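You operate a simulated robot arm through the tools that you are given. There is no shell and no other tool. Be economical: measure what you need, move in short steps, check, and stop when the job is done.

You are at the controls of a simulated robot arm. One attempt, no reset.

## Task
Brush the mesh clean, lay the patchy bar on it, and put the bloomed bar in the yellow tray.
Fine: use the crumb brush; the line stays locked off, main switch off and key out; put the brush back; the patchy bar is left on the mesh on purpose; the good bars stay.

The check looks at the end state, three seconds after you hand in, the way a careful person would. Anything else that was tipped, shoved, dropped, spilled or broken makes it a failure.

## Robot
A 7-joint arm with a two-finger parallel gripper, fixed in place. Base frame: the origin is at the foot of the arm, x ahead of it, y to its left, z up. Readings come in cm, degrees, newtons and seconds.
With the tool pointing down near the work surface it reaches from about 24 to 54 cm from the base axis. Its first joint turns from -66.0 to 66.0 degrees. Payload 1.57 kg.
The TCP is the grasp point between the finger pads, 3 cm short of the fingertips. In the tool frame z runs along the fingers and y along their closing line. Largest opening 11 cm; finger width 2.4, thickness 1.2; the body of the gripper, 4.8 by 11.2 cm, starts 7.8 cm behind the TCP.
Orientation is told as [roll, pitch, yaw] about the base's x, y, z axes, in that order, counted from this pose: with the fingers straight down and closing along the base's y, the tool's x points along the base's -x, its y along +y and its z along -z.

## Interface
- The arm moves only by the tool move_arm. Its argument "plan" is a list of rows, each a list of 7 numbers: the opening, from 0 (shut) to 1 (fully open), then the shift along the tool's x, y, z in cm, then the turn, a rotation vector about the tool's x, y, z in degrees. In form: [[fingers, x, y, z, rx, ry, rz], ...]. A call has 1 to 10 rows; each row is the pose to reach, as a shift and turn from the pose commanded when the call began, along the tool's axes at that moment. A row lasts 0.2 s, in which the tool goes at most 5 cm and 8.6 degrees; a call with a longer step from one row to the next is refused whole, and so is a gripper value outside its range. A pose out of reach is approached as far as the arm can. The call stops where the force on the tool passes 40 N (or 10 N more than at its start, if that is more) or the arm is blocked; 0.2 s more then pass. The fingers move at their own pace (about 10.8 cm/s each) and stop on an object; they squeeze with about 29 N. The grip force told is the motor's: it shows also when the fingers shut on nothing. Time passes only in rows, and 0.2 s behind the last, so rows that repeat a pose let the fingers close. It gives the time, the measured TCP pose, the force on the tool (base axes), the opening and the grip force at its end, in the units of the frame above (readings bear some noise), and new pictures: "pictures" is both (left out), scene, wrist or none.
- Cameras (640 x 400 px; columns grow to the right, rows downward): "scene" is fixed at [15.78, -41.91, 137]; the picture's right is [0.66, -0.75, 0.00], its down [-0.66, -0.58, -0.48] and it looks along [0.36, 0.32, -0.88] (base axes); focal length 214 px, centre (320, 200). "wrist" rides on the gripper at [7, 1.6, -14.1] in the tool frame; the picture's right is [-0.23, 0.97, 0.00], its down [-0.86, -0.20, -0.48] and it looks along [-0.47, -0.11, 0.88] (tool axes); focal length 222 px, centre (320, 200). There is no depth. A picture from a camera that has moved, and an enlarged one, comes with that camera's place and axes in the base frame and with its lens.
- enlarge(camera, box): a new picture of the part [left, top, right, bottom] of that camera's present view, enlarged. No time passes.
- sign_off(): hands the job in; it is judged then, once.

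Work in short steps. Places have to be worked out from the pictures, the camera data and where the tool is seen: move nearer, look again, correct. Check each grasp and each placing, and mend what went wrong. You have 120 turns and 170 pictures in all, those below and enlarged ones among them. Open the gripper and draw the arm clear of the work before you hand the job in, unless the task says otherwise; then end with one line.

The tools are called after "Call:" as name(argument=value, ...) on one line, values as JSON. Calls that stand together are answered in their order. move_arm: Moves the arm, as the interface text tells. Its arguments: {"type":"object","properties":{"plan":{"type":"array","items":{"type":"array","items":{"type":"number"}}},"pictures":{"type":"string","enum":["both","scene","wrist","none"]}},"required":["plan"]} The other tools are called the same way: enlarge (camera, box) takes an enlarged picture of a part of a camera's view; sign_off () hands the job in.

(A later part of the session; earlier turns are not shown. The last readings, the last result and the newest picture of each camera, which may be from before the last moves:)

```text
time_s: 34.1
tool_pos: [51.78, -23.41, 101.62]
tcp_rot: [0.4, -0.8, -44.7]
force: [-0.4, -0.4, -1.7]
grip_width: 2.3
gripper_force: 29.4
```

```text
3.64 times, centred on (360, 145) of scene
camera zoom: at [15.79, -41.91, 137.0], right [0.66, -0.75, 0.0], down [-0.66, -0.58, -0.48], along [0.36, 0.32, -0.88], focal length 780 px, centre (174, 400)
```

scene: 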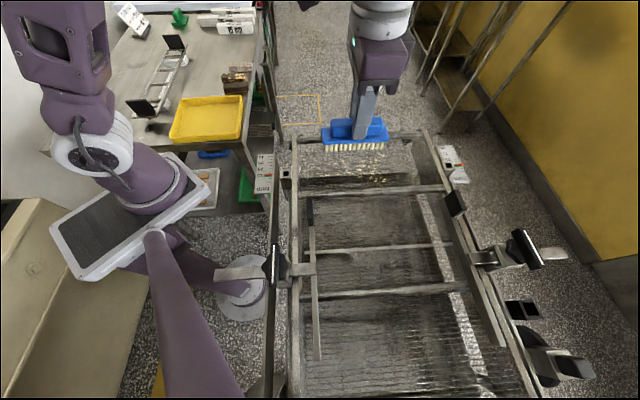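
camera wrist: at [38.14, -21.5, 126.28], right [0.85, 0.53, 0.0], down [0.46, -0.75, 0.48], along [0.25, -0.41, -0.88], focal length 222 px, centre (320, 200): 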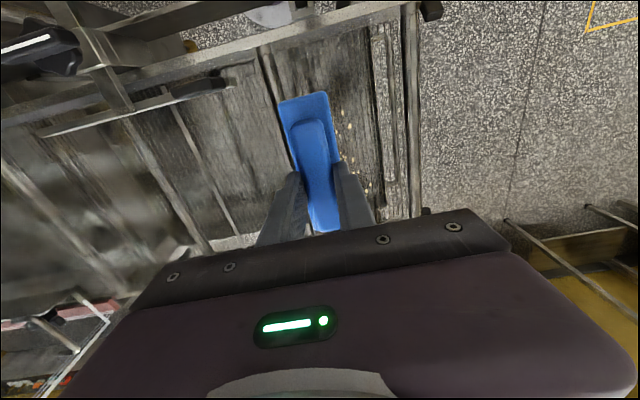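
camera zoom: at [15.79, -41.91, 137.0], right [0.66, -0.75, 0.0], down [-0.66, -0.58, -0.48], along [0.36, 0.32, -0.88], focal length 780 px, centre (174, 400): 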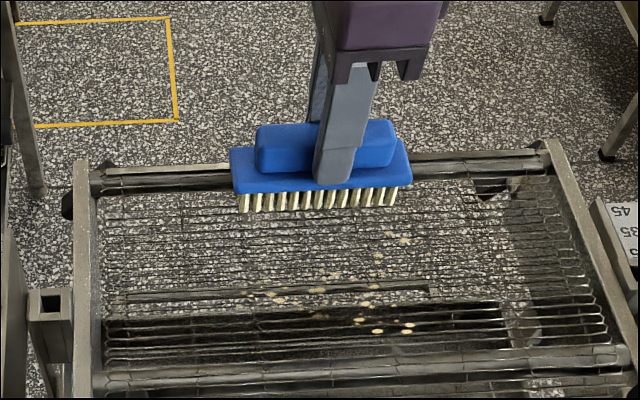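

Fewer crumbs each time. Level the tilt and do another in-out pair with light contact.

Call:
move_arm(plan=[[0.1, 0, -0.5, 0.1, 0.4, 0.8, 0], [0.1, 0, -2.5, 0.12, 0.4, 0.8, 0], [0.1, 0, -4.5, 0.12, 0.4, 0.8, 0], [0.1, 0, -6.5, 0.12, 0.4, 0.8, 0], [0.1, 0, -8.5, 0.12, 0.4, 0.8, 0], [0.1, 0, -10.3, 0.12, 0.4, 0.8, 0], [0.1, 0, -8.3, 0.12, 0.4, 0.8, 0], [0.1, 0, -5.5, 0.12, 0.4, 0.8, 0], [0.1, 0, -2.5, 0.12, 0.4, 0.8, 0], [0.1, 0, 0, 0.12, 0.4, 0.8, 0]], pictures="none")

Call:
enlarge(camera="scene", box=[280, 90, 440, 200])

```text
time_s: 36.3
tool_pos: [51.79, -23.39, 101.54]
tcp_rot: [0.0, 0.0, -44.7]
force: [-1.3, -1.6, 3.3]
grip_width: 2.32
gripper_force: 29.4
```

```text
3.64 times, centred on (360, 145) of scene
camera zoom: at [15.77, -41.91, 137.0], right [0.66, -0.75, 0.0], down [-0.66, -0.58, -0.48], along [0.36, 0.32, -0.88], focal length 780 px, centre (174, 400)
```

zoom: 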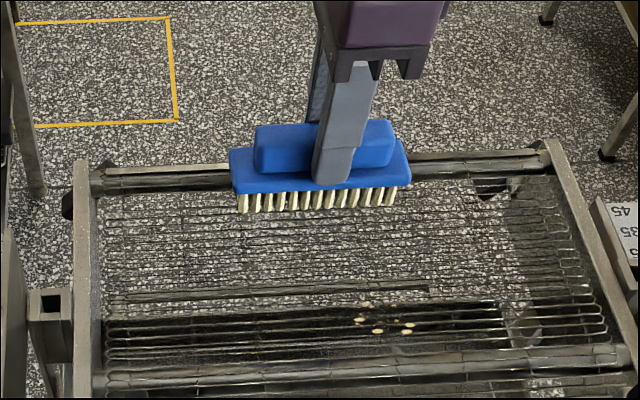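

Nearly clean; the rest sits by the crossbar. Lift over, shift 2 cm across and brush closer to the bar with short strokes.

Call:
move_arm(plan=[[0.1, -1, -2.5, 0.0, 0, 0, 0], [0.1, -2, -5.5, 0.02, 0, 0, 0], [0.1, -2, -8, 0.02, 0, 0, 0], [0.1, -2, -10, 0.02, 0, 0, 0], [0.1, -2, -10.8, 0.02, 0, 0, 0], [0.1, -2, -10.8, 0.02, 0, 0, 0]], pictures="none")

Call:
enlarge(camera="scene", box=[280, 90, 440, 200])

```text
time_s: 37.7
tool_pos: [45.71, -32.43, 101.48]
tcp_rot: [-0.2, 0.0, -44.7]
force: [10.3, 4.9, 23.3]
grip_width: 2.34
gripper_force: 29.3
```

```text
3.64 times, centred on (360, 145) of scene
camera zoom: at [15.78, -41.87, 137.01], right [0.66, -0.75, 0.0], down [-0.66, -0.58, -0.48], along [0.36, 0.32, -0.88], focal length 780 px, centre (174, 400)
```

zoom: 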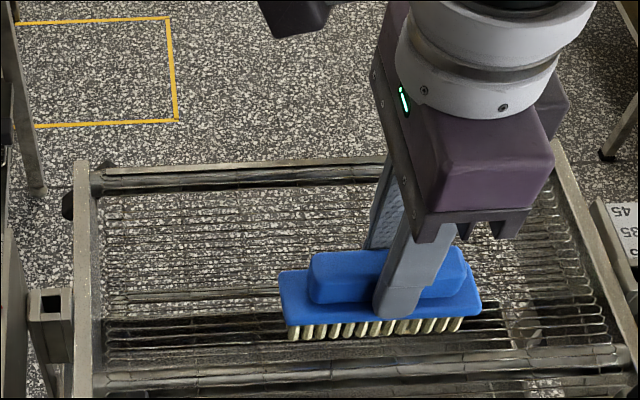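

Now over the remaining crumbs with firm contact. Short strokes out-in-out.

Call:
move_arm(plan=[[0.1, 0, 0.5, -0.05, 0, 0, 0], [0.1, 0, 2.5, 0, 0, 0, 0], [0.1, 0, 5, 0, 0, 0, 0], [0.1, 0, 3, 0, 0, 0, 0], [0.1, 0, 1, 0, 0, 0, 0], [0.1, 0, 0, -0.05, 0, 0, 0], [0.1, 0, 1.5, 0, 0, 0, 0], [0.1, 0, 4, 0, 0, 0, 0], [0.1, 0, 6.5, 0, 0, 0, 0], [0.1, 0, 8, 0, 0, 0, 0]], pictures="none")

Call:
enlarge(camera="scene", box=[280, 90, 440, 200])

```text
time_s: 39.9
tool_pos: [51.23, -26.73, 101.48]
tcp_rot: [0.0, 0.1, -44.7]
force: [-2.6, -3.6, 8.4]
grip_width: 2.33
gripper_force: 29.2
```

```text
3.64 times, centred on (360, 145) of scene
camera zoom: at [15.76, -41.91, 137.0], right [0.66, -0.75, 0.0], down [-0.66, -0.58, -0.48], along [0.36, 0.32, -0.88], focal length 780 px, centre (174, 400)
```

zoom: 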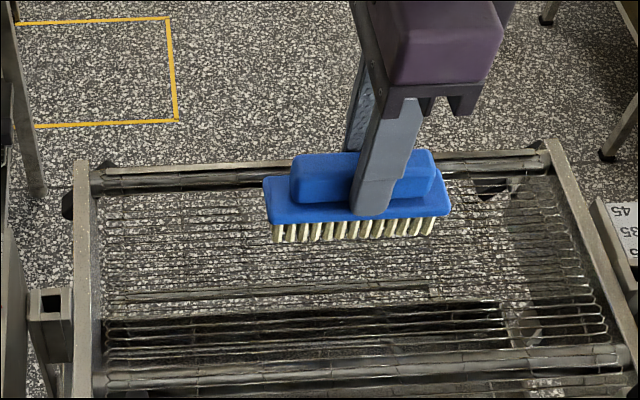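

Looks clean. Lift the brush and check the whole mesh from both views.

Call:
move_arm(plan=[[0.1, 0, 0, -2, 0, 0, 0], [0.1, 0, 0, -5, 0, 0, 0], [0.1, 0, 0, -9, 0, 0, 0], [0.1, 3, 3, -12, 0, 0, 0], [0.1, 6, 6, -12, 0, 0, 0], [0.1, 8, 9, -12, 0, 0, 0], [0.1, 8, 9, -12, 0, 0, 0]], pictures="wrist")

Call:
enlarge(camera="scene", box=[280, 110, 440, 220])

```text
refused: row 4 steps farther than a row can; nothing moved
```

```text
3.64 times, centred on (360, 165) of scene
camera zoom: at [15.76, -41.91, 137.0], right [0.66, -0.75, 0.0], down [-0.66, -0.58, -0.48], along [0.36, 0.32, -0.88], focal length 780 px, centre (174, 327)
```

zoom: 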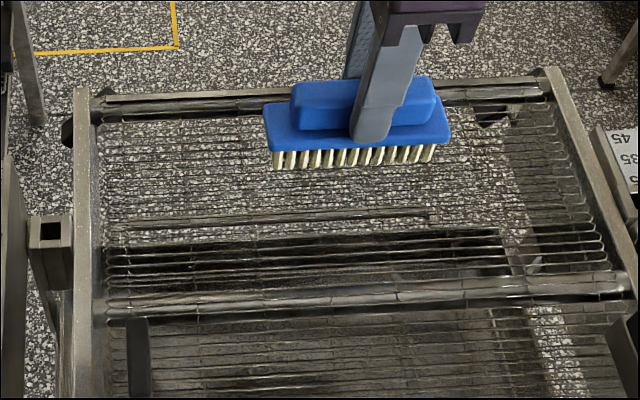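

Clean in front of the brush. Redo the lift with shorter steps, and move off toward the table side.

Call:
move_arm(plan=[[0.1, 0, 0, -2, 0, 0, 0], [0.1, 0, 0, -5, 0, 0, 0], [0.1, 0, 0, -9, 0, 0, 0], [0.1, 2, 2, -12, 0, 0, 0], [0.1, 5, 5, -12, 0, 0, 0], [0.1, 8, 8, -12, 0, 0, 0], [0.1, 11, 11, -12, 0, 0, 0], [0.1, 11, 11, -12, 0, 0, 0]], pictures="wrist")

Call:
enlarge(camera="scene", box=[280, 110, 440, 220])

```text
time_s: 41.7
tool_pos: [51.14, -11.11, 113.36]
tcp_rot: [0.0, 0.2, -44.6]
force: [0.6, -0.2, -0.7]
grip_width: 2.32
gripper_force: 29.1
camera wrist: at [47.37, -5.22, 127.44], right [0.85, 0.53, 0.0], down [0.47, -0.74, 0.48], along [0.25, -0.41, -0.88], focal length 222 px, centre (320, 200)
```

wrist: 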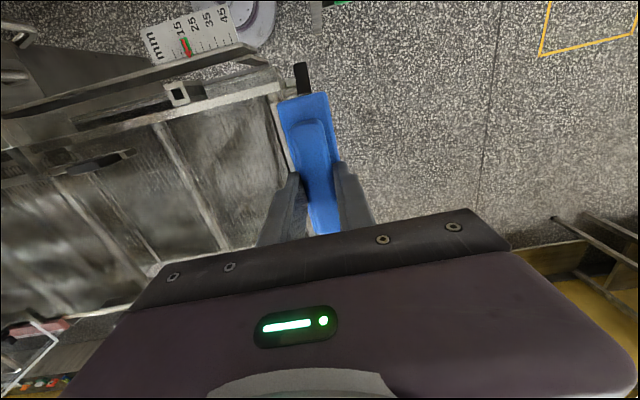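

```text
3.64 times, centred on (360, 165) of scene
camera zoom: at [15.79, -41.9, 137.0], right [0.66, -0.75, 0.0], down [-0.66, -0.58, -0.48], along [0.36, 0.32, -0.88], focal length 780 px, centre (174, 327)
```

zoom: 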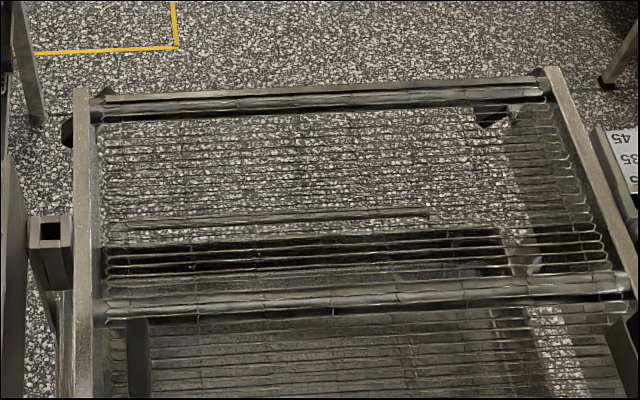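

Mesh is clean. Return toward the brush's home, first half of the swing.

Call:
move_arm(plan=[[0.1, 3, 2.5, 0, 0, 0, -8], [0.1, 6, 5, 0, 0, 0, -16], [0.1, 9, 7.5, 0, 0, 0, -24], [0.1, 12, 10, 0, 0, 0, -32], [0.1, 15, 12.5, 0, 0, 0, -40], [0.1, 18, 15, 0, 0, 0, -48], [0.1, 21, 17.5, 0, 0, 0, -56], [0.1, 24, 20, 0, 0, 0, -64], [0.1, 24, 20, 0, 0, 0, -64]], pictures="none")

```text
time_s: 43.7
tool_pos: [48.19, 20.18, 113.22]
tcp_rot: [0.0, 0.2, 19.5]
force: [0.4, -1.1, -0.1]
grip_width: 2.32
gripper_force: 28.9
```

Call:
move_arm(plan=[[0.1, -0.3, 4, 0, 0, 0, -7], [0.1, -0.6, 8, 0, 0, 0, -14], [0.1, -0.9, 12, 0, 0, 0, -21], [0.1, -1.2, 16, 0, 0, 0, -28], [0.1, -1.5, 20, 0.5, 0, 0, -32.9], [0.1, -1.64, 22.03, 4, 0, 0, -32.9], [0.1, -1.64, 22.03, 8, 0, 0, -32.9], [0.1, -1.64, 22.03, 12, 0, 0, -32.9], [0.1, -1.64, 22.03, 14, 0, 0, -32.9], [0.1, -1.64, 22.03, 14, 0, 0, -32.9]], pictures="both")

Call:
enlarge(camera="scene", box=[140, 20, 260, 100])

```text
time_s: 45.9
tool_pos: [42.61, 41.27, 99.34]
tcp_rot: [0.0, 0.1, 52.4]
force: [-0.4, 0.4, -2.3]
grip_width: 2.32
gripper_force: 29.5
camera wrist: at [37.01, 36.56, 113.41], right [-0.63, 0.78, 0.0], down [0.68, 0.55, 0.48], along [0.37, 0.3, -0.88], focal length 222 px, centre (320, 200)
```

scene: 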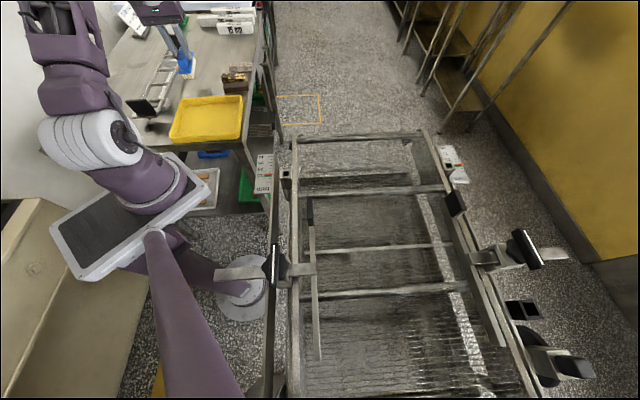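
wrist: 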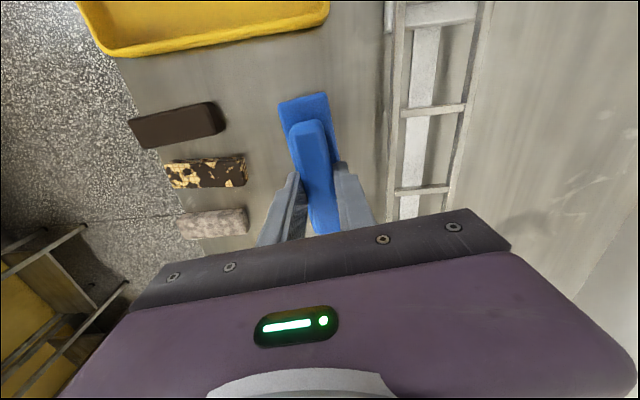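

```text
5.00 times, centred on (200, 60) of scene
camera zoom: at [15.79, -41.9, 137.0], right [0.66, -0.75, 0.0], down [-0.66, -0.58, -0.48], along [0.36, 0.32, -0.88], focal length 1072 px, centre (920, 900)
```

zoom: 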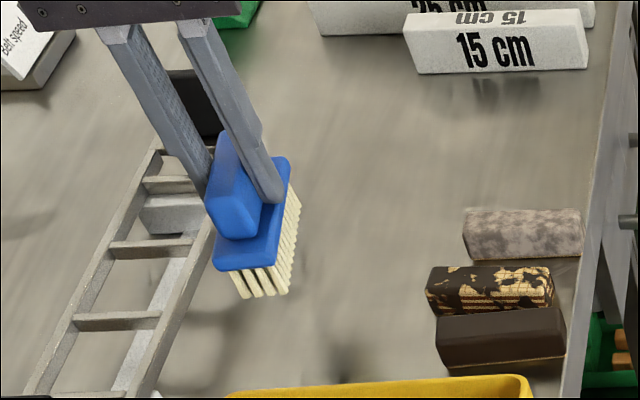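

Directly above home. Lower to the recorded height with a soft touch.

Call:
move_arm(plan=[[0.1, 0.1, 0.1, 2, 0, 0, 0], [0.1, 0.1, 0.1, 3.8, 0, 0, 0], [0.1, 0.1, 0.1, 4.5, 0, 0, 0], [0.1, 0.1, 0.1, 4.9, 0, 0, 0], [0.1, 0.1, 0.1, 4.9, 0, 0, 0]], pictures="none")

Call:
enlarge(camera="scene", box=[140, 20, 260, 100])

```text
time_s: 47.1
tool_pos: [42.29, 41.07, 94.49]
tcp_rot: [0.1, 0.2, 52.2]
force: [-1.0, -0.3, -1.3]
grip_width: 2.32
gripper_force: 28.6
```

```text
5.00 times, centred on (200, 60) of scene
camera zoom: at [15.79, -41.9, 137.0], right [0.66, -0.75, 0.0], down [-0.66, -0.58, -0.48], along [0.36, 0.32, -0.88], focal length 1072 px, centre (920, 900)
```

zoom: 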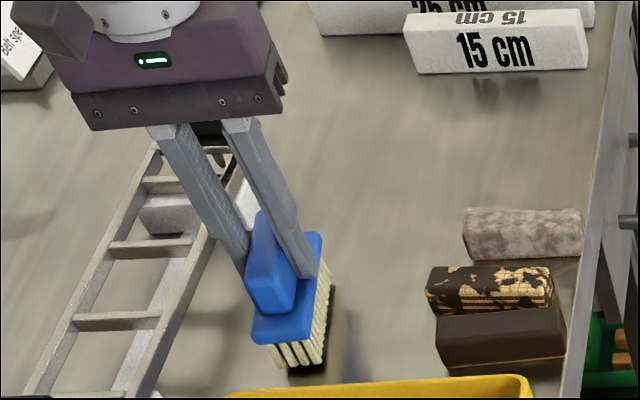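

Just at touch height. Lower 0.15 more, open, and rise.

Call:
move_arm(plan=[[0.1, 0, 0, 0.15, 0, 0, 0], [0.1, 0, 0, 0.15, 0, 0, 0], [0.5, 0, 0, 0.15, 0, 0, 0], [0.5, 0, 0, 0.1, 0, 0, 0], [0.5, 0, 0, -1, 0, 0, 0], [0.5, 0, 0, -4, 0, 0, 0], [0.5, 0, 0, -8, 0, 0, 0], [0.5, 0, 0, -12, 0, 0, 0], [0.5, 0, 0, -14, 0, 0, 0]], pictures="wrist")

Call:
enlarge(camera="scene", box=[140, 20, 260, 100])

```text
time_s: 49.1
tool_pos: [42.32, 41.16, 108.57]
tcp_rot: [-0.1, 0.2, 52.3]
force: [0.3, 0.4, 0.3]
grip_width: 5.51
gripper_force: 0.0
camera wrist: at [36.92, 36.54, 122.65], right [-0.63, 0.78, 0.0], down [0.68, 0.55, 0.48], along [0.37, 0.3, -0.88], focal length 222 px, centre (320, 200)
```

wrist: 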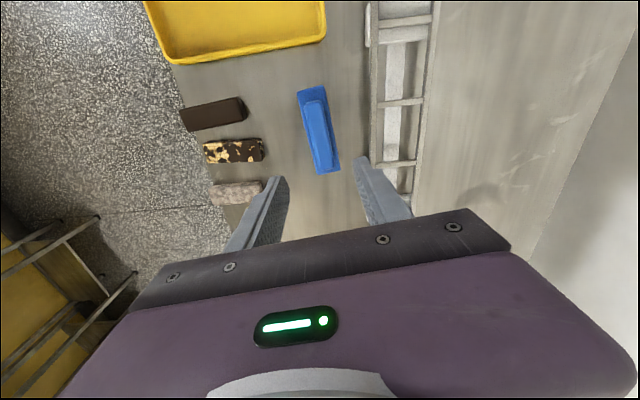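

```text
5.00 times, centred on (200, 60) of scene
camera zoom: at [15.78, -41.91, 137.0], right [0.66, -0.75, 0.0], down [-0.66, -0.58, -0.48], along [0.36, 0.32, -0.88], focal length 1072 px, centre (920, 900)
```

zoom: 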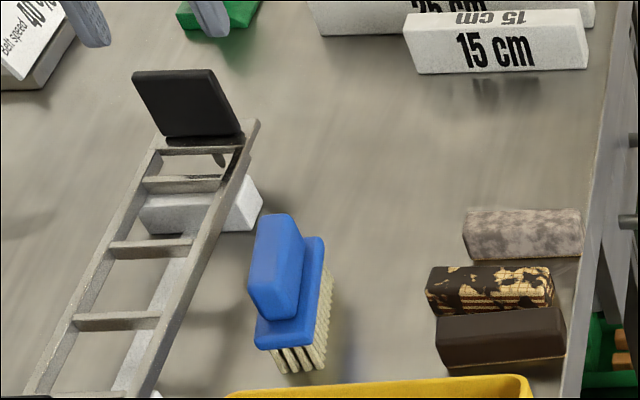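

Brush is back standing in place. Next the bloomed bar (≈(58.3,36.3), top ≈90): move above it and turn to yaw about -42 so the fingers close across its width.

Call:
move_arm(plan=[[0.5, -0.2, -1.3, 0.2, 0, 0, 8.5], [0.5, -0.4, -2.6, 0.4, 0, 0, 17], [0.5, -0.7, -3.9, 0.6, 0, 0, 25.5], [0.5, -0.9, -5.2, 0.8, 0, 0, 34], [0.5, -1.1, -6.5, 1, 0, 0, 42.5], [0.5, -1.4, -7.8, 1.2, 0, 0, 51], [0.5, -1.6, -9.1, 1.4, 0, 0, 59.5], [0.5, -1.8, -10.4, 1.6, 0, 0, 68], [0.5, -2, -11.7, 1.8, 0, 0, 76.5], [0.5, -2.25, -13, 2, 0, 0, 85]], pictures="wrist")

```text
time_s: 51.3
tool_pos: [53.96, 35.06, 106.58]
tcp_rot: [-0.2, 0.0, -32.9]
force: [0.3, 0.4, 0.2]
grip_width: 5.5
gripper_force: 0.0
camera wrist: at [49.05, 40.02, 120.63], right [0.72, 0.69, 0.0], down [0.61, -0.63, 0.48], along [0.33, -0.34, -0.88], focal length 222 px, centre (320, 200)
```

wrist: 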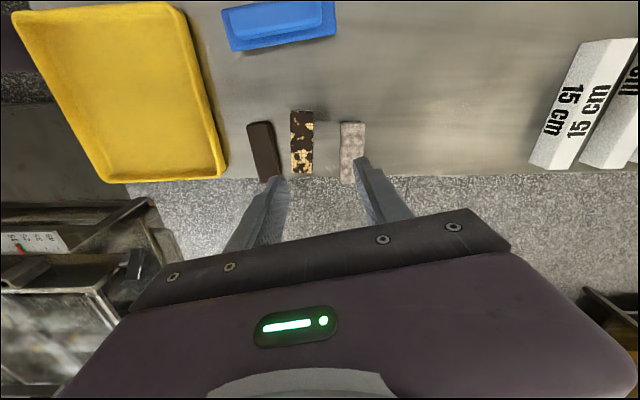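

Bloomed bar ≈(58.4,36.5), axis ≈ -47°. Align to it and descend to z≈98.

Call:
move_arm(plan=[[0.5, -1.5, 1.8, 1, 0, 0, 7], [0.5, -2.9, 3.65, 2, 0, 0, 14], [0.5, -2.9, 3.65, 5, 0, 0, 14], [0.5, -2.9, 3.65, 8, 0, 0, 14], [0.5, -2.9, 3.65, 8, 0, 0, 14]], pictures="wrist")

Call:
enlarge(camera="scene", box=[180, 20, 280, 90])

```text
time_s: 52.5
tool_pos: [57.02, 35.45, 98.95]
tcp_rot: [0.0, 0.1, -46.8]
force: [0.7, -0.4, 0.2]
grip_width: 5.47
gripper_force: 0.0
out of reach, approached as far as the arm can: row 1, 2, 3, 4, 5
camera wrist: at [53.54, 41.54, 113.12], right [0.87, 0.5, 0.0], down [0.44, -0.76, 0.48], along [0.24, -0.41, -0.88], focal length 222 px, centre (320, 200)
```

wrist: 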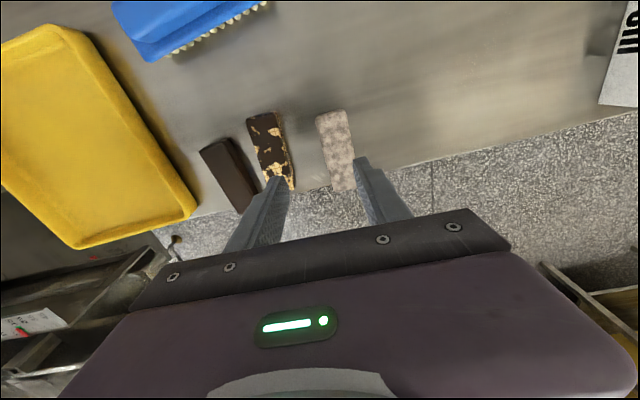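

```text
5.71 times, centred on (230, 55) of scene
camera zoom: at [15.78, -41.91, 137.0], right [0.66, -0.75, 0.0], down [-0.66, -0.58, -0.48], along [0.36, 0.32, -0.88], focal length 1226 px, centre (834, 1029)
```

zoom: 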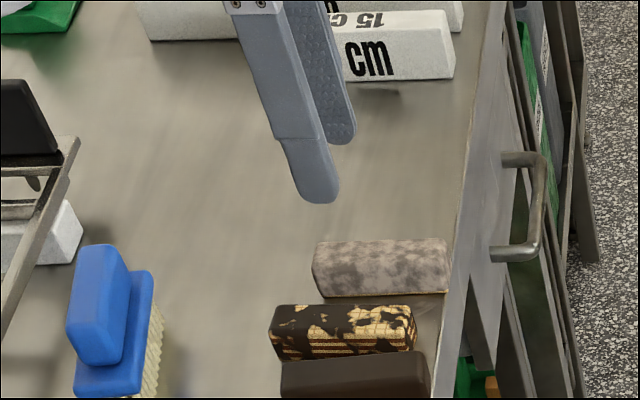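

The reach grows as the tool goes lower (limit seems spherical), so straight down at (58.4,36.5) should become possible. Descend to about z=94 with a wider opening and check.

Call:
move_arm(plan=[[0.58, 0, 0, 1.5, 0, 0, 0], [0.58, 0, 0, 3, 0, 0, 0], [0.58, 0, 0, 4.3, 0, 0, 0], [0.58, 0, 0, 4.3, 0, 0, 0]], pictures="wrist")

Call:
enlarge(camera="scene", box=[180, 20, 280, 90])

```text
time_s: 53.5
tool_pos: [57.19, 35.45, 94.82]
tcp_rot: [-0.1, 0.0, -46.7]
force: [0.3, 0.2, 0.6]
grip_width: 6.38
gripper_force: 0.1
camera wrist: at [53.66, 41.56, 108.95], right [0.87, 0.5, 0.0], down [0.44, -0.76, 0.48], along [0.24, -0.41, -0.88], focal length 222 px, centre (320, 200)
```

wrist: 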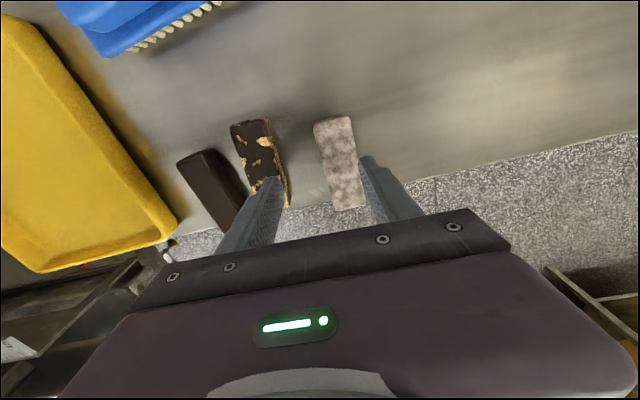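

```text
5.71 times, centred on (230, 55) of scene
camera zoom: at [15.78, -41.91, 137.0], right [0.66, -0.75, 0.0], down [-0.66, -0.58, -0.48], along [0.36, 0.32, -0.88], focal length 1226 px, centre (834, 1029)
```

zoom: 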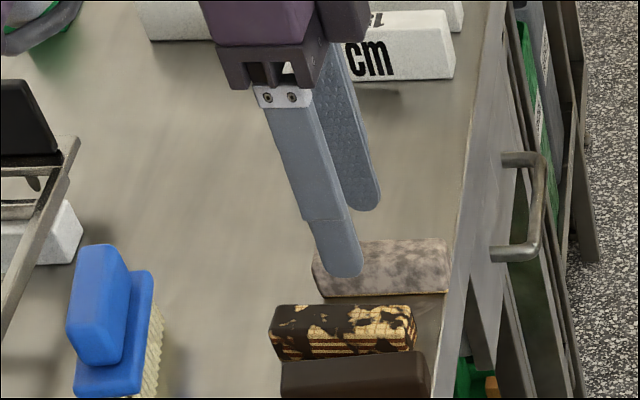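

Now at z≈94.8 the target should be within reach: bar centre ≈(58.8,36.5). Shift 1.9 cm along the closing direction.

Call:
move_arm(plan=[[0.58, -0.2, 1, 0.2, 0, 0, 0], [0.58, -0.3, 1.9, 0.4, 0, 0, 0], [0.58, -0.3, 1.9, 0.5, 0, 0, 0]], pictures="wrist")

Call:
enlarge(camera="scene", box=[180, 20, 280, 90])

```text
time_s: 54.3
tool_pos: [57.69, 35.71, 94.56]
tcp_rot: [-0.2, 0.1, -46.6]
force: [0.3, -0.1, 0.1]
grip_width: 6.37
gripper_force: 0.0
out of reach, approached as far as the arm can: row 1, 2, 3
camera wrist: at [54.12, 41.73, 108.62], right [0.86, 0.5, 0.0], down [0.44, -0.76, 0.48], along [0.24, -0.41, -0.88], focal length 222 px, centre (320, 200)
```

wrist: 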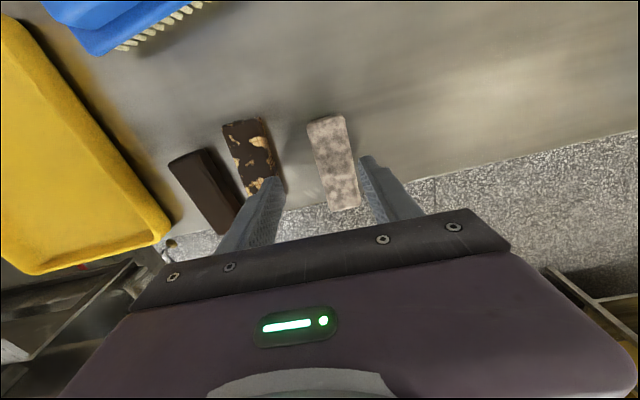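

```text
5.71 times, centred on (230, 55) of scene
camera zoom: at [15.78, -41.91, 137.0], right [0.66, -0.75, 0.0], down [-0.66, -0.58, -0.48], along [0.36, 0.32, -0.88], focal length 1226 px, centre (834, 1029)
```

zoom: 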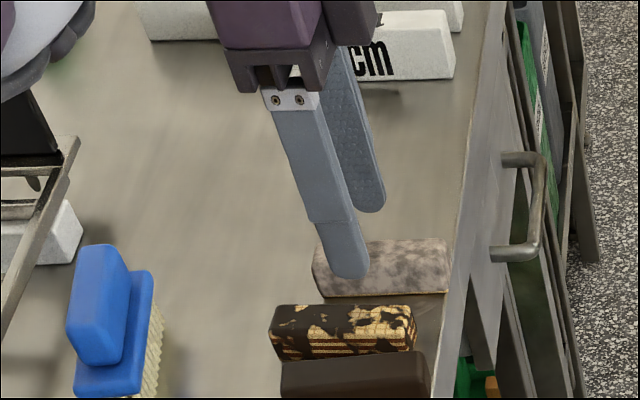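

Reach is limiting by ~1 cm here, and the patchy bar's closeness blocks a wider opening. I'll take the patchy bar first (≈(52.8,32.5)); rise and shift over it.

Call:
move_arm(plan=[[0.58, 0, 0, -2, 0, 0, 0], [0.58, 0, 0, -4, 0, 0, 0], [0.5, 0.5, -2.8, -4, 0, 0, 0], [0.5, 1, -5.7, -4, 0, 0, 0], [0.5, 1, -5.7, -3, 0, 0, 0], [0.5, 1, -5.7, -2, 0, 0, 0], [0.5, 1, -5.7, -2, 0, 0, 0]], pictures="wrist")

Call:
enlarge(camera="scene", box=[180, 20, 280, 90])

```text
time_s: 55.9
tool_pos: [52.81, 32.53, 96.62]
tcp_rot: [0.0, 0.1, -46.8]
force: [0.3, 0.0, 0.2]
grip_width: 5.49
gripper_force: 0.1
out of reach, approached as far as the arm can: row 1, 2
camera wrist: at [49.23, 38.6, 110.69], right [0.87, 0.5, 0.0], down [0.44, -0.76, 0.48], along [0.24, -0.41, -0.88], focal length 222 px, centre (320, 200)
```

wrist: 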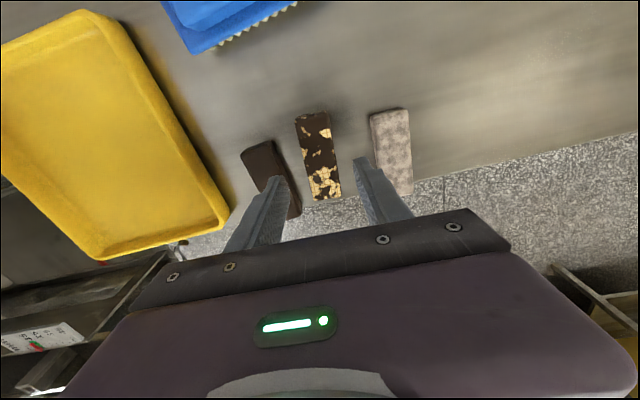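

```text
5.71 times, centred on (230, 55) of scene
camera zoom: at [15.78, -41.91, 137.0], right [0.66, -0.75, 0.0], down [-0.66, -0.58, -0.48], along [0.36, 0.32, -0.88], focal length 1226 px, centre (834, 1029)
```

zoom: 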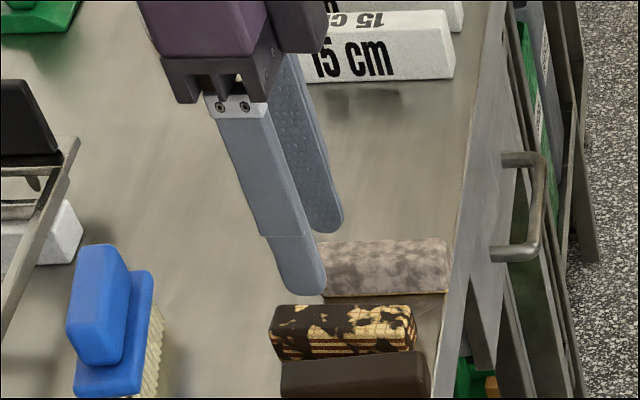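

Call:
enlarge(camera="wrist", box=[230, 90, 430, 230])

```text
2.86 times, centred on (330, 160) of wrist
camera zoom: at [49.23, 38.6, 110.69], right [0.87, 0.5, 0.0], down [0.44, -0.76, 0.48], along [0.24, -0.41, -0.88], focal length 635 px, centre (291, 314)
```

zoom: 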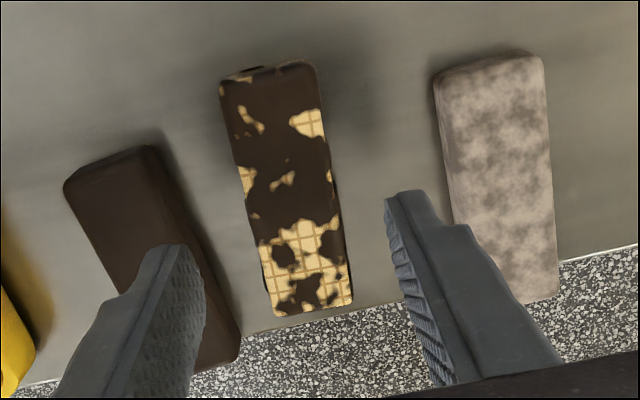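

Patchy width ≈3.1 cm, ~2 cm gap to the dark bar, wider toward the upper end. I'll grasp 0.9 cm toward that end with a narrow opening (~4.4) and lower to tips just above the bar first.

Call:
move_arm(plan=[[0.4, 0.6, 0, 0.5, 0, 0, 1], [0.4, 1.09, 0.1, 1, 0, 0, 1], [0.4, 1.09, 0.1, 2.5, 0, 0, 1], [0.4, 1.09, 0.1, 3.2, 0, 0, 1], [0.4, 1.09, 0.1, 3.2, 0, 0, 1]], pictures="none")

Call:
enlarge(camera="wrist", box=[230, 90, 430, 230])

Call:
enlarge(camera="scene", box=[190, 40, 270, 90])

```text
time_s: 57.1
tool_pos: [52.13, 33.39, 93.41]
tcp_rot: [-0.1, 0.1, -47.8]
force: [0.3, -0.1, 0.8]
grip_width: 4.43
gripper_force: 0.1
```

```text
2.86 times, centred on (330, 160) of wrist
camera zoom: at [48.75, 39.56, 107.49], right [0.87, 0.49, 0.0], down [0.43, -0.77, 0.48], along [0.23, -0.42, -0.88], focal length 635 px, centre (291, 314)
```

zoom: 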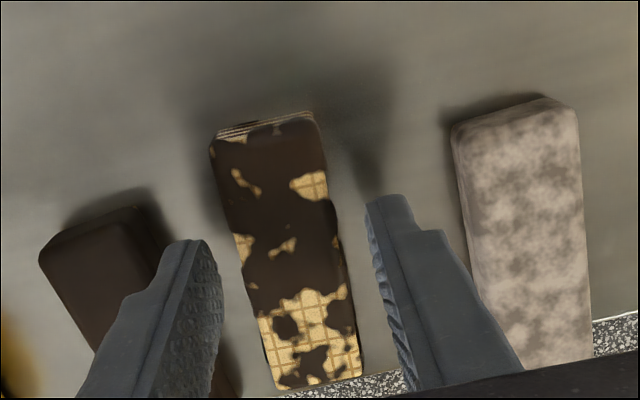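

```text
8.00 times, centred on (230, 65) of scene
camera zoom: at [15.78, -41.91, 137.0], right [0.66, -0.75, 0.0], down [-0.66, -0.58, -0.48], along [0.36, 0.32, -0.88], focal length 1716 px, centre (1040, 1280)
```

zoom: 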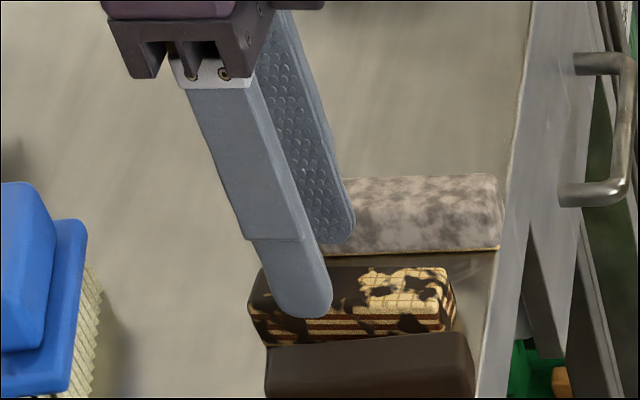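

Fingers straddle the patchy bar. Lower 1.2 cm more.

Call:
move_arm(plan=[[0.4, 0, 0, 0.4, 0, 0, 0], [0.4, 0, 0, 0.8, 0, 0, 0], [0.4, 0, 0, 1.2, 0, 0, 0], [0.4, 0, 0, 1.2, 0, 0, 0]], pictures="none")

Call:
enlarge(camera="wrist", box=[230, 90, 430, 230])

Call:
enlarge(camera="scene", box=[190, 40, 270, 90])

```text
time_s: 58.1
tool_pos: [52.1, 33.42, 92.13]
tcp_rot: [-0.1, 0.0, -47.6]
force: [0.2, 0.7, -0.1]
grip_width: 4.41
gripper_force: 0.1
```

```text
2.86 times, centred on (330, 160) of wrist
camera zoom: at [48.72, 39.53, 106.23], right [0.87, 0.49, 0.0], down [0.43, -0.77, 0.48], along [0.23, -0.42, -0.88], focal length 635 px, centre (291, 314)
```

zoom: 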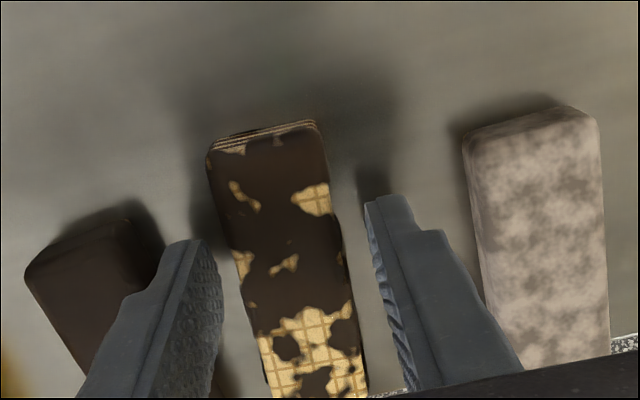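

```text
8.00 times, centred on (230, 65) of scene
camera zoom: at [15.78, -41.91, 137.0], right [0.66, -0.75, 0.0], down [-0.66, -0.58, -0.48], along [0.36, 0.32, -0.88], focal length 1716 px, centre (1040, 1280)
```

zoom: 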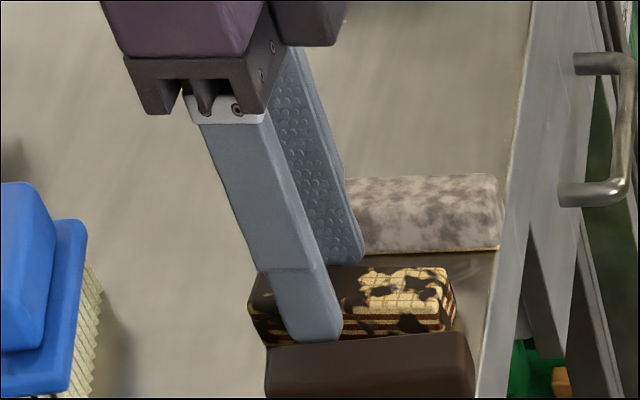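

Tips are in the gap, no contact force. Lower another 0.9 cm.

Call:
move_arm(plan=[[0.4, 0, 0.05, 0.3, 0, 0, 0], [0.4, 0, 0.05, 0.6, 0, 0, 0], [0.4, 0, 0.05, 0.9, 0, 0, 0], [0.4, 0, 0.05, 0.9, 0, 0, 0]], pictures="none")

Call:
enlarge(camera="scene", box=[190, 40, 270, 90])

```text
time_s: 59.1
tool_pos: [52.08, 33.46, 91.25]
tcp_rot: [-0.1, 0.0, -47.9]
force: [-0.1, -0.7, 0.2]
grip_width: 4.38
gripper_force: 0.1
```

```text
8.00 times, centred on (230, 65) of scene
camera zoom: at [15.78, -41.91, 137.0], right [0.66, -0.75, 0.0], down [-0.66, -0.58, -0.48], along [0.36, 0.32, -0.88], focal length 1716 px, centre (1040, 1280)
```

zoom: 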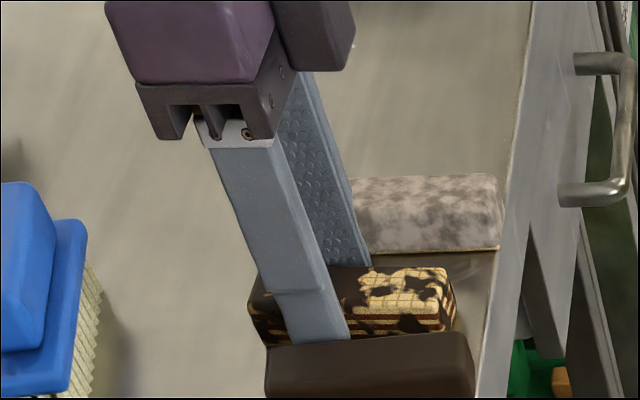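

The finger is in the gap behind the dark bar. Close on the patchy bar.

Call:
move_arm(plan=[[0.3, 0, 0, 0, 0, 0, 0], [0.2, 0, 0, 0, 0, 0, 0], [0.15, 0, 0, 0, 0, 0, 0], [0.15, 0, 0, 0, 0, 0, 0]], pictures="none")

Call:
enlarge(camera="wrist", box=[230, 90, 430, 230])

```text
time_s: 60.1
tool_pos: [52.11, 33.31, 91.2]
tcp_rot: [-0.1, 0.0, -47.7]
force: [0.6, 0.1, -0.7]
grip_width: 2.92
gripper_force: 13.9
```

```text
2.86 times, centred on (330, 160) of wrist
camera zoom: at [48.72, 39.48, 105.34], right [0.87, 0.49, 0.0], down [0.43, -0.77, 0.48], along [0.23, -0.42, -0.88], focal length 635 px, centre (291, 314)
```

zoom: 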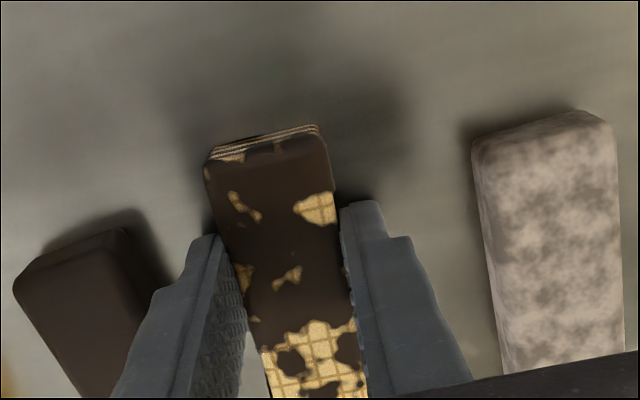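

Gripped at 2.92 cm. Lift straight up, gently first.

Call:
move_arm(plan=[[0.1, 0, 0, 0, 0, 0, 0], [0.1, 0, 0, -1, 0, 0, 0], [0.1, 0, 0, -3, 0, 0, 0], [0.1, 0, 0, -6, 0, 0, 0], [0.1, 0, 0, -10, 0, 0, 0], [0.1, 0, 0, -14, 0, 0, 0], [0.1, 0, 0, -18, 0, 0, 0], [0.1, 0, 0, -20, 0, 0, 0]], pictures="wrist")

Call:
enlarge(camera="scene", box=[160, 0, 280, 90])

```text
time_s: 61.9
tool_pos: [52.11, 33.16, 111.15]
tcp_rot: [-0.1, 0.2, -47.7]
force: [-0.4, -0.4, -0.7]
grip_width: 2.89
gripper_force: 13.8
camera wrist: at [48.64, 39.4, 125.34], right [0.87, 0.49, 0.0], down [0.43, -0.77, 0.48], along [0.23, -0.42, -0.88], focal length 222 px, centre (320, 200)
```

wrist: 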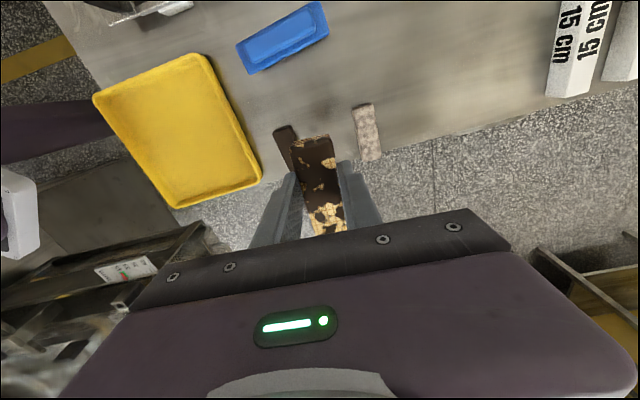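

```text
4.44 times, centred on (220, 45) of scene
camera zoom: at [15.78, -41.91, 137.0], right [0.66, -0.75, 0.0], down [-0.66, -0.58, -0.48], along [0.36, 0.32, -0.88], focal length 953 px, centre (764, 889)
```

zoom: 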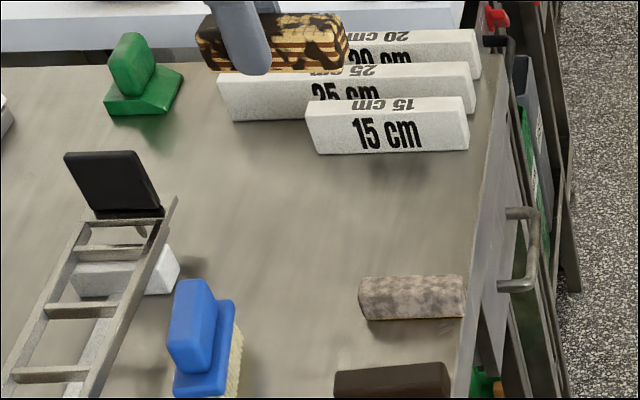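

Patchy bar is held well. Carry it over to the mesh centre (target ≈(47.8,-26.8)), keeping yaw.

Call:
move_arm(plan=[[0.1, -2.9, -3, -0.5, 0, 0, 0], [0.1, -6, -6.3, -0.5, 0, 0, 0], [0.1, -9.2, -9.7, -0.5, 0, 0, 0], [0.1, -12.4, -13, -0.5, 0, 0, 0], [0.1, -15.6, -16.4, -0.5, 0, 0, 0], [0.1, -18.8, -19.7, -0.5, 0, 0, 0], [0.1, -22, -23.1, -0.5, 0, 0, 0], [0.1, -25.2, -26.5, -0.5, 0, 0, 0], [0.1, -28.4, -29.8, -0.5, 0, 0, 0], [0.1, -31.6, -33.2, -0.5, 0, 0, 0]], pictures="none")

Call:
move_arm(plan=[[0.1, -3.2, -3.4, 0, 0, 0, 0], [0.1, -6.4, -6.8, 0, 0, 0, 0], [0.1, -9.0, -9.5, 0, 0, 0, 0], [0.1, -9.9, -10.4, 1, 0, 0, 0], [0.1, -9.9, -10.4, 2, 0, 0, 0], [0.1, -9.9, -10.4, 2, 0, 0, 0]], pictures="wrist")

Call:
enlarge(camera="scene", box=[280, 90, 440, 200])

```text
time_s: 64.1
tool_pos: [48.82, -12.37, 112.0]
tcp_rot: [-0.1, 0.0, -47.7]
force: [0.0, -0.3, -0.2]
grip_width: 2.94
gripper_force: 13.3
```

```text
time_s: 65.5
tool_pos: [47.82, -26.67, 109.76]
tcp_rot: [-0.1, 0.0, -47.7]
force: [0.0, 0.1, -0.9]
grip_width: 2.89
gripper_force: 14.4
camera wrist: at [44.37, -20.63, 123.91], right [0.87, 0.49, 0.0], down [0.43, -0.77, 0.48], along [0.23, -0.42, -0.88], focal length 222 px, centre (320, 200)
```

wrist: 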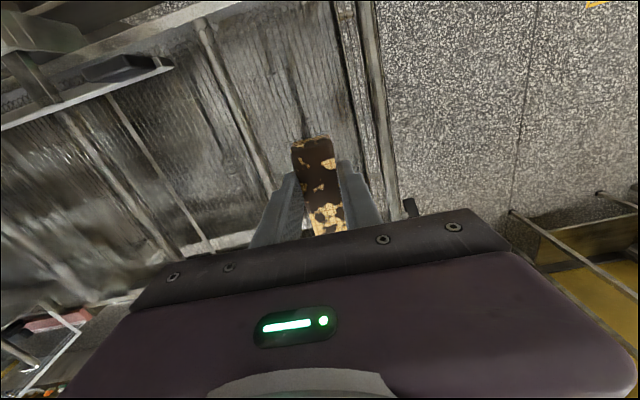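

```text
3.64 times, centred on (360, 145) of scene
camera zoom: at [15.78, -41.91, 137.0], right [0.66, -0.75, 0.0], down [-0.66, -0.58, -0.48], along [0.36, 0.32, -0.88], focal length 780 px, centre (174, 400)
```

zoom: 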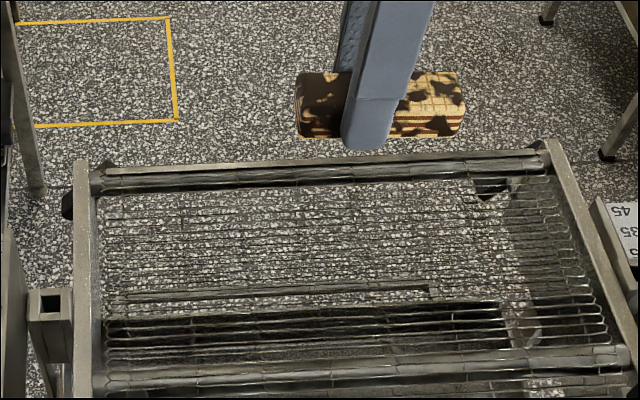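

Bar is above the middle of the brushed section. Lower to ~99.5, then touch.

Call:
move_arm(plan=[[0.1, 0, 0, 3, 0, 0, 0], [0.1, 0, 0, 6, 0, 0, 0], [0.1, 0, 0, 8.5, 0, 0, 0], [0.1, 0, 0, 10, 0, 0, 0], [0.1, 0, 0, 10, 0, 0, 0]], pictures="none")

Call:
enlarge(camera="scene", box=[280, 90, 440, 200])

```text
time_s: 66.7
tool_pos: [47.92, -26.76, 99.81]
tcp_rot: [-0.1, 0.0, -47.8]
force: [0.0, 0.3, -0.6]
grip_width: 2.93
gripper_force: 13.8
```

```text
3.64 times, centred on (360, 145) of scene
camera zoom: at [15.79, -41.91, 137.0], right [0.66, -0.75, 0.0], down [-0.66, -0.58, -0.48], along [0.36, 0.32, -0.88], focal length 780 px, centre (174, 400)
```

zoom: 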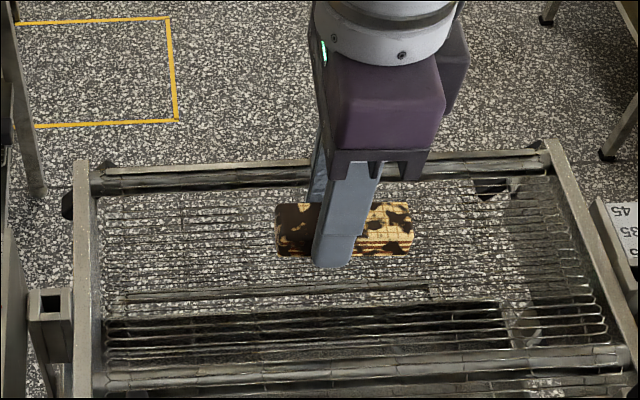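

Call:
move_arm(plan=[[0.1, 0, 0, 0.4, 0, 0, 0], [0.1, 0, 0, 0.8, 0, 0, 0], [0.1, 0, 0, 1.1, 0, 0, 0], [0.1, 0, 0, 1.3, 0, 0, 0], [0.1, 0, 0, 1.3, 0, 0, 0]], pictures="none")

```text
time_s: 67.9
tool_pos: [47.71, -26.66, 98.42]
tcp_rot: [-0.1, -0.1, -47.7]
force: [2.5, -1.3, 14.0]
grip_width: 2.92
gripper_force: 14.4
```

Contact (14 N) right at the expected height. Ease 0.05, open, and rise.

Call:
move_arm(plan=[[0.1, 0, 0, -0.08, 0, 0, 0], [0.25, 0, 0, -0.08, 0, 0, 0], [0.4, 0, 0, -0.08, 0, 0, 0], [0.4, 0, 0, -0.08, 0, 0, 0], [0.4, 0, 0, -1.5, 0, 0, 0], [0.4, 0, 0, -4, 0, 0, 0], [0.4, 0, 0, -8, 0, 0, 0], [0.4, 0, 0, -12, 0, 0, 0]], pictures="wrist")

Call:
enlarge(camera="scene", box=[280, 90, 440, 200])

```text
time_s: 69.7
tool_pos: [47.62, -26.65, 110.58]
tcp_rot: [0.0, 0.2, -47.7]
force: [0.3, -1.1, -0.7]
grip_width: 4.41
gripper_force: 0.1
camera wrist: at [44.27, -20.39, 124.64], right [0.87, 0.49, 0.0], down [0.43, -0.77, 0.48], along [0.23, -0.42, -0.88], focal length 222 px, centre (320, 200)
```

wrist: 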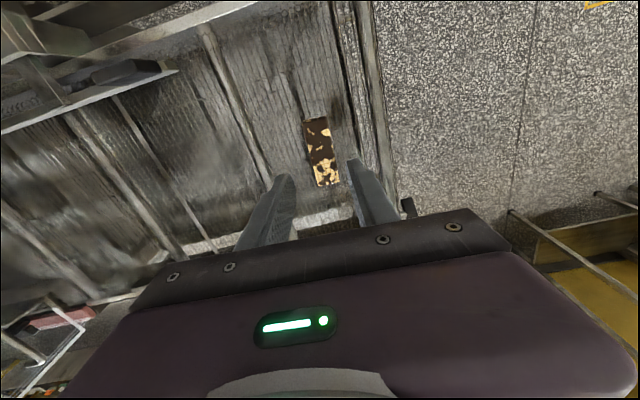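

```text
3.64 times, centred on (360, 145) of scene
camera zoom: at [15.78, -41.91, 137.0], right [0.66, -0.75, 0.0], down [-0.66, -0.58, -0.48], along [0.36, 0.32, -0.88], focal length 780 px, centre (174, 400)
```

zoom: 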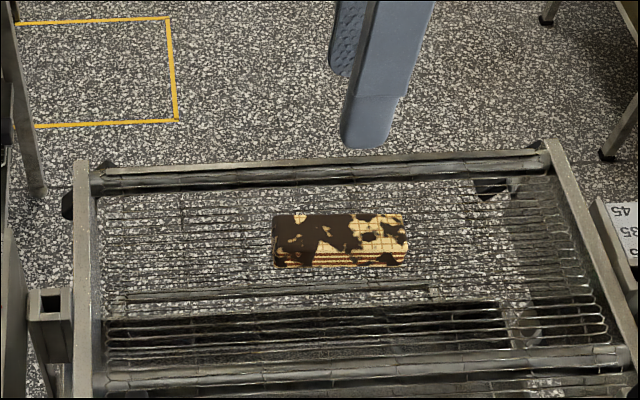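

Patchy bar lies flat on the clean mesh. Return to the table for the bloomed bar.

Call:
move_arm(plan=[[0.6, 3, 3.2, -0.5, 0, 0, 0], [0.6, 6.2, 6.7, -0.5, 0, 0, 0], [0.6, 9.4, 10.2, -0.5, 0, 0, 0], [0.6, 12.6, 13.7, -0.5, 0, 0, 0], [0.6, 15.8, 17.2, -0.5, 0, 0, 0], [0.6, 19, 20.7, -0.5, 0, 0, 0], [0.6, 22.2, 24.2, -0.5, 0, 0, 0], [0.6, 25.4, 27.7, -0.5, 0, 0, 0], [0.6, 28.6, 31.2, -0.5, 0, 0, 0], [0.6, 31.8, 34.7, -0.5, 0, 0, 0]], pictures="none")

Call:
move_arm(plan=[[0.75, 3.2, 3.6, 0, 0, 0, 0], [0.75, 6.4, 7.2, 1, 0, 0, 0], [0.75, 6.4, 9.5, 4, 0, 0, 0], [0.75, 6.4, 11, 7, 0, 0, 0], [0.75, 6.4, 12, 10, 0, 0, 0], [0.75, 6.4, 12, 12, 0, 0, 0], [0.75, 6.4, 12, 12, 0, 0, 0]], pictures="wrist")

Call:
enlarge(camera="scene", box=[180, 20, 280, 90])

```text
time_s: 71.9
tool_pos: [52.37, 20.26, 110.85]
tcp_rot: [-0.1, 0.1, -47.8]
force: [-0.1, 0.6, -0.9]
grip_width: 6.6
gripper_force: 0.0
```

```text
time_s: 73.5
tool_pos: [56.57, 33.08, 99.04]
tcp_rot: [-0.1, 0.0, -47.6]
force: [0.4, -0.4, -0.5]
grip_width: 8.25
gripper_force: 0.1
camera wrist: at [53.23, 39.15, 113.1], right [0.87, 0.49, 0.0], down [0.43, -0.77, 0.48], along [0.23, -0.42, -0.88], focal length 222 px, centre (320, 200)
```

wrist: 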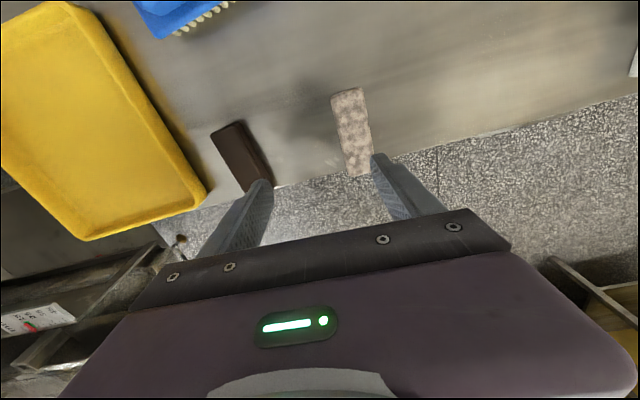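

```text
5.71 times, centred on (230, 55) of scene
camera zoom: at [15.78, -41.91, 137.0], right [0.66, -0.75, 0.0], down [-0.66, -0.58, -0.48], along [0.36, 0.32, -0.88], focal length 1226 px, centre (834, 1029)
```

zoom: 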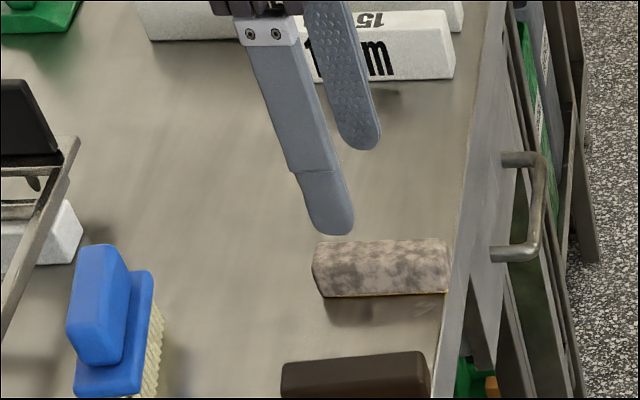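

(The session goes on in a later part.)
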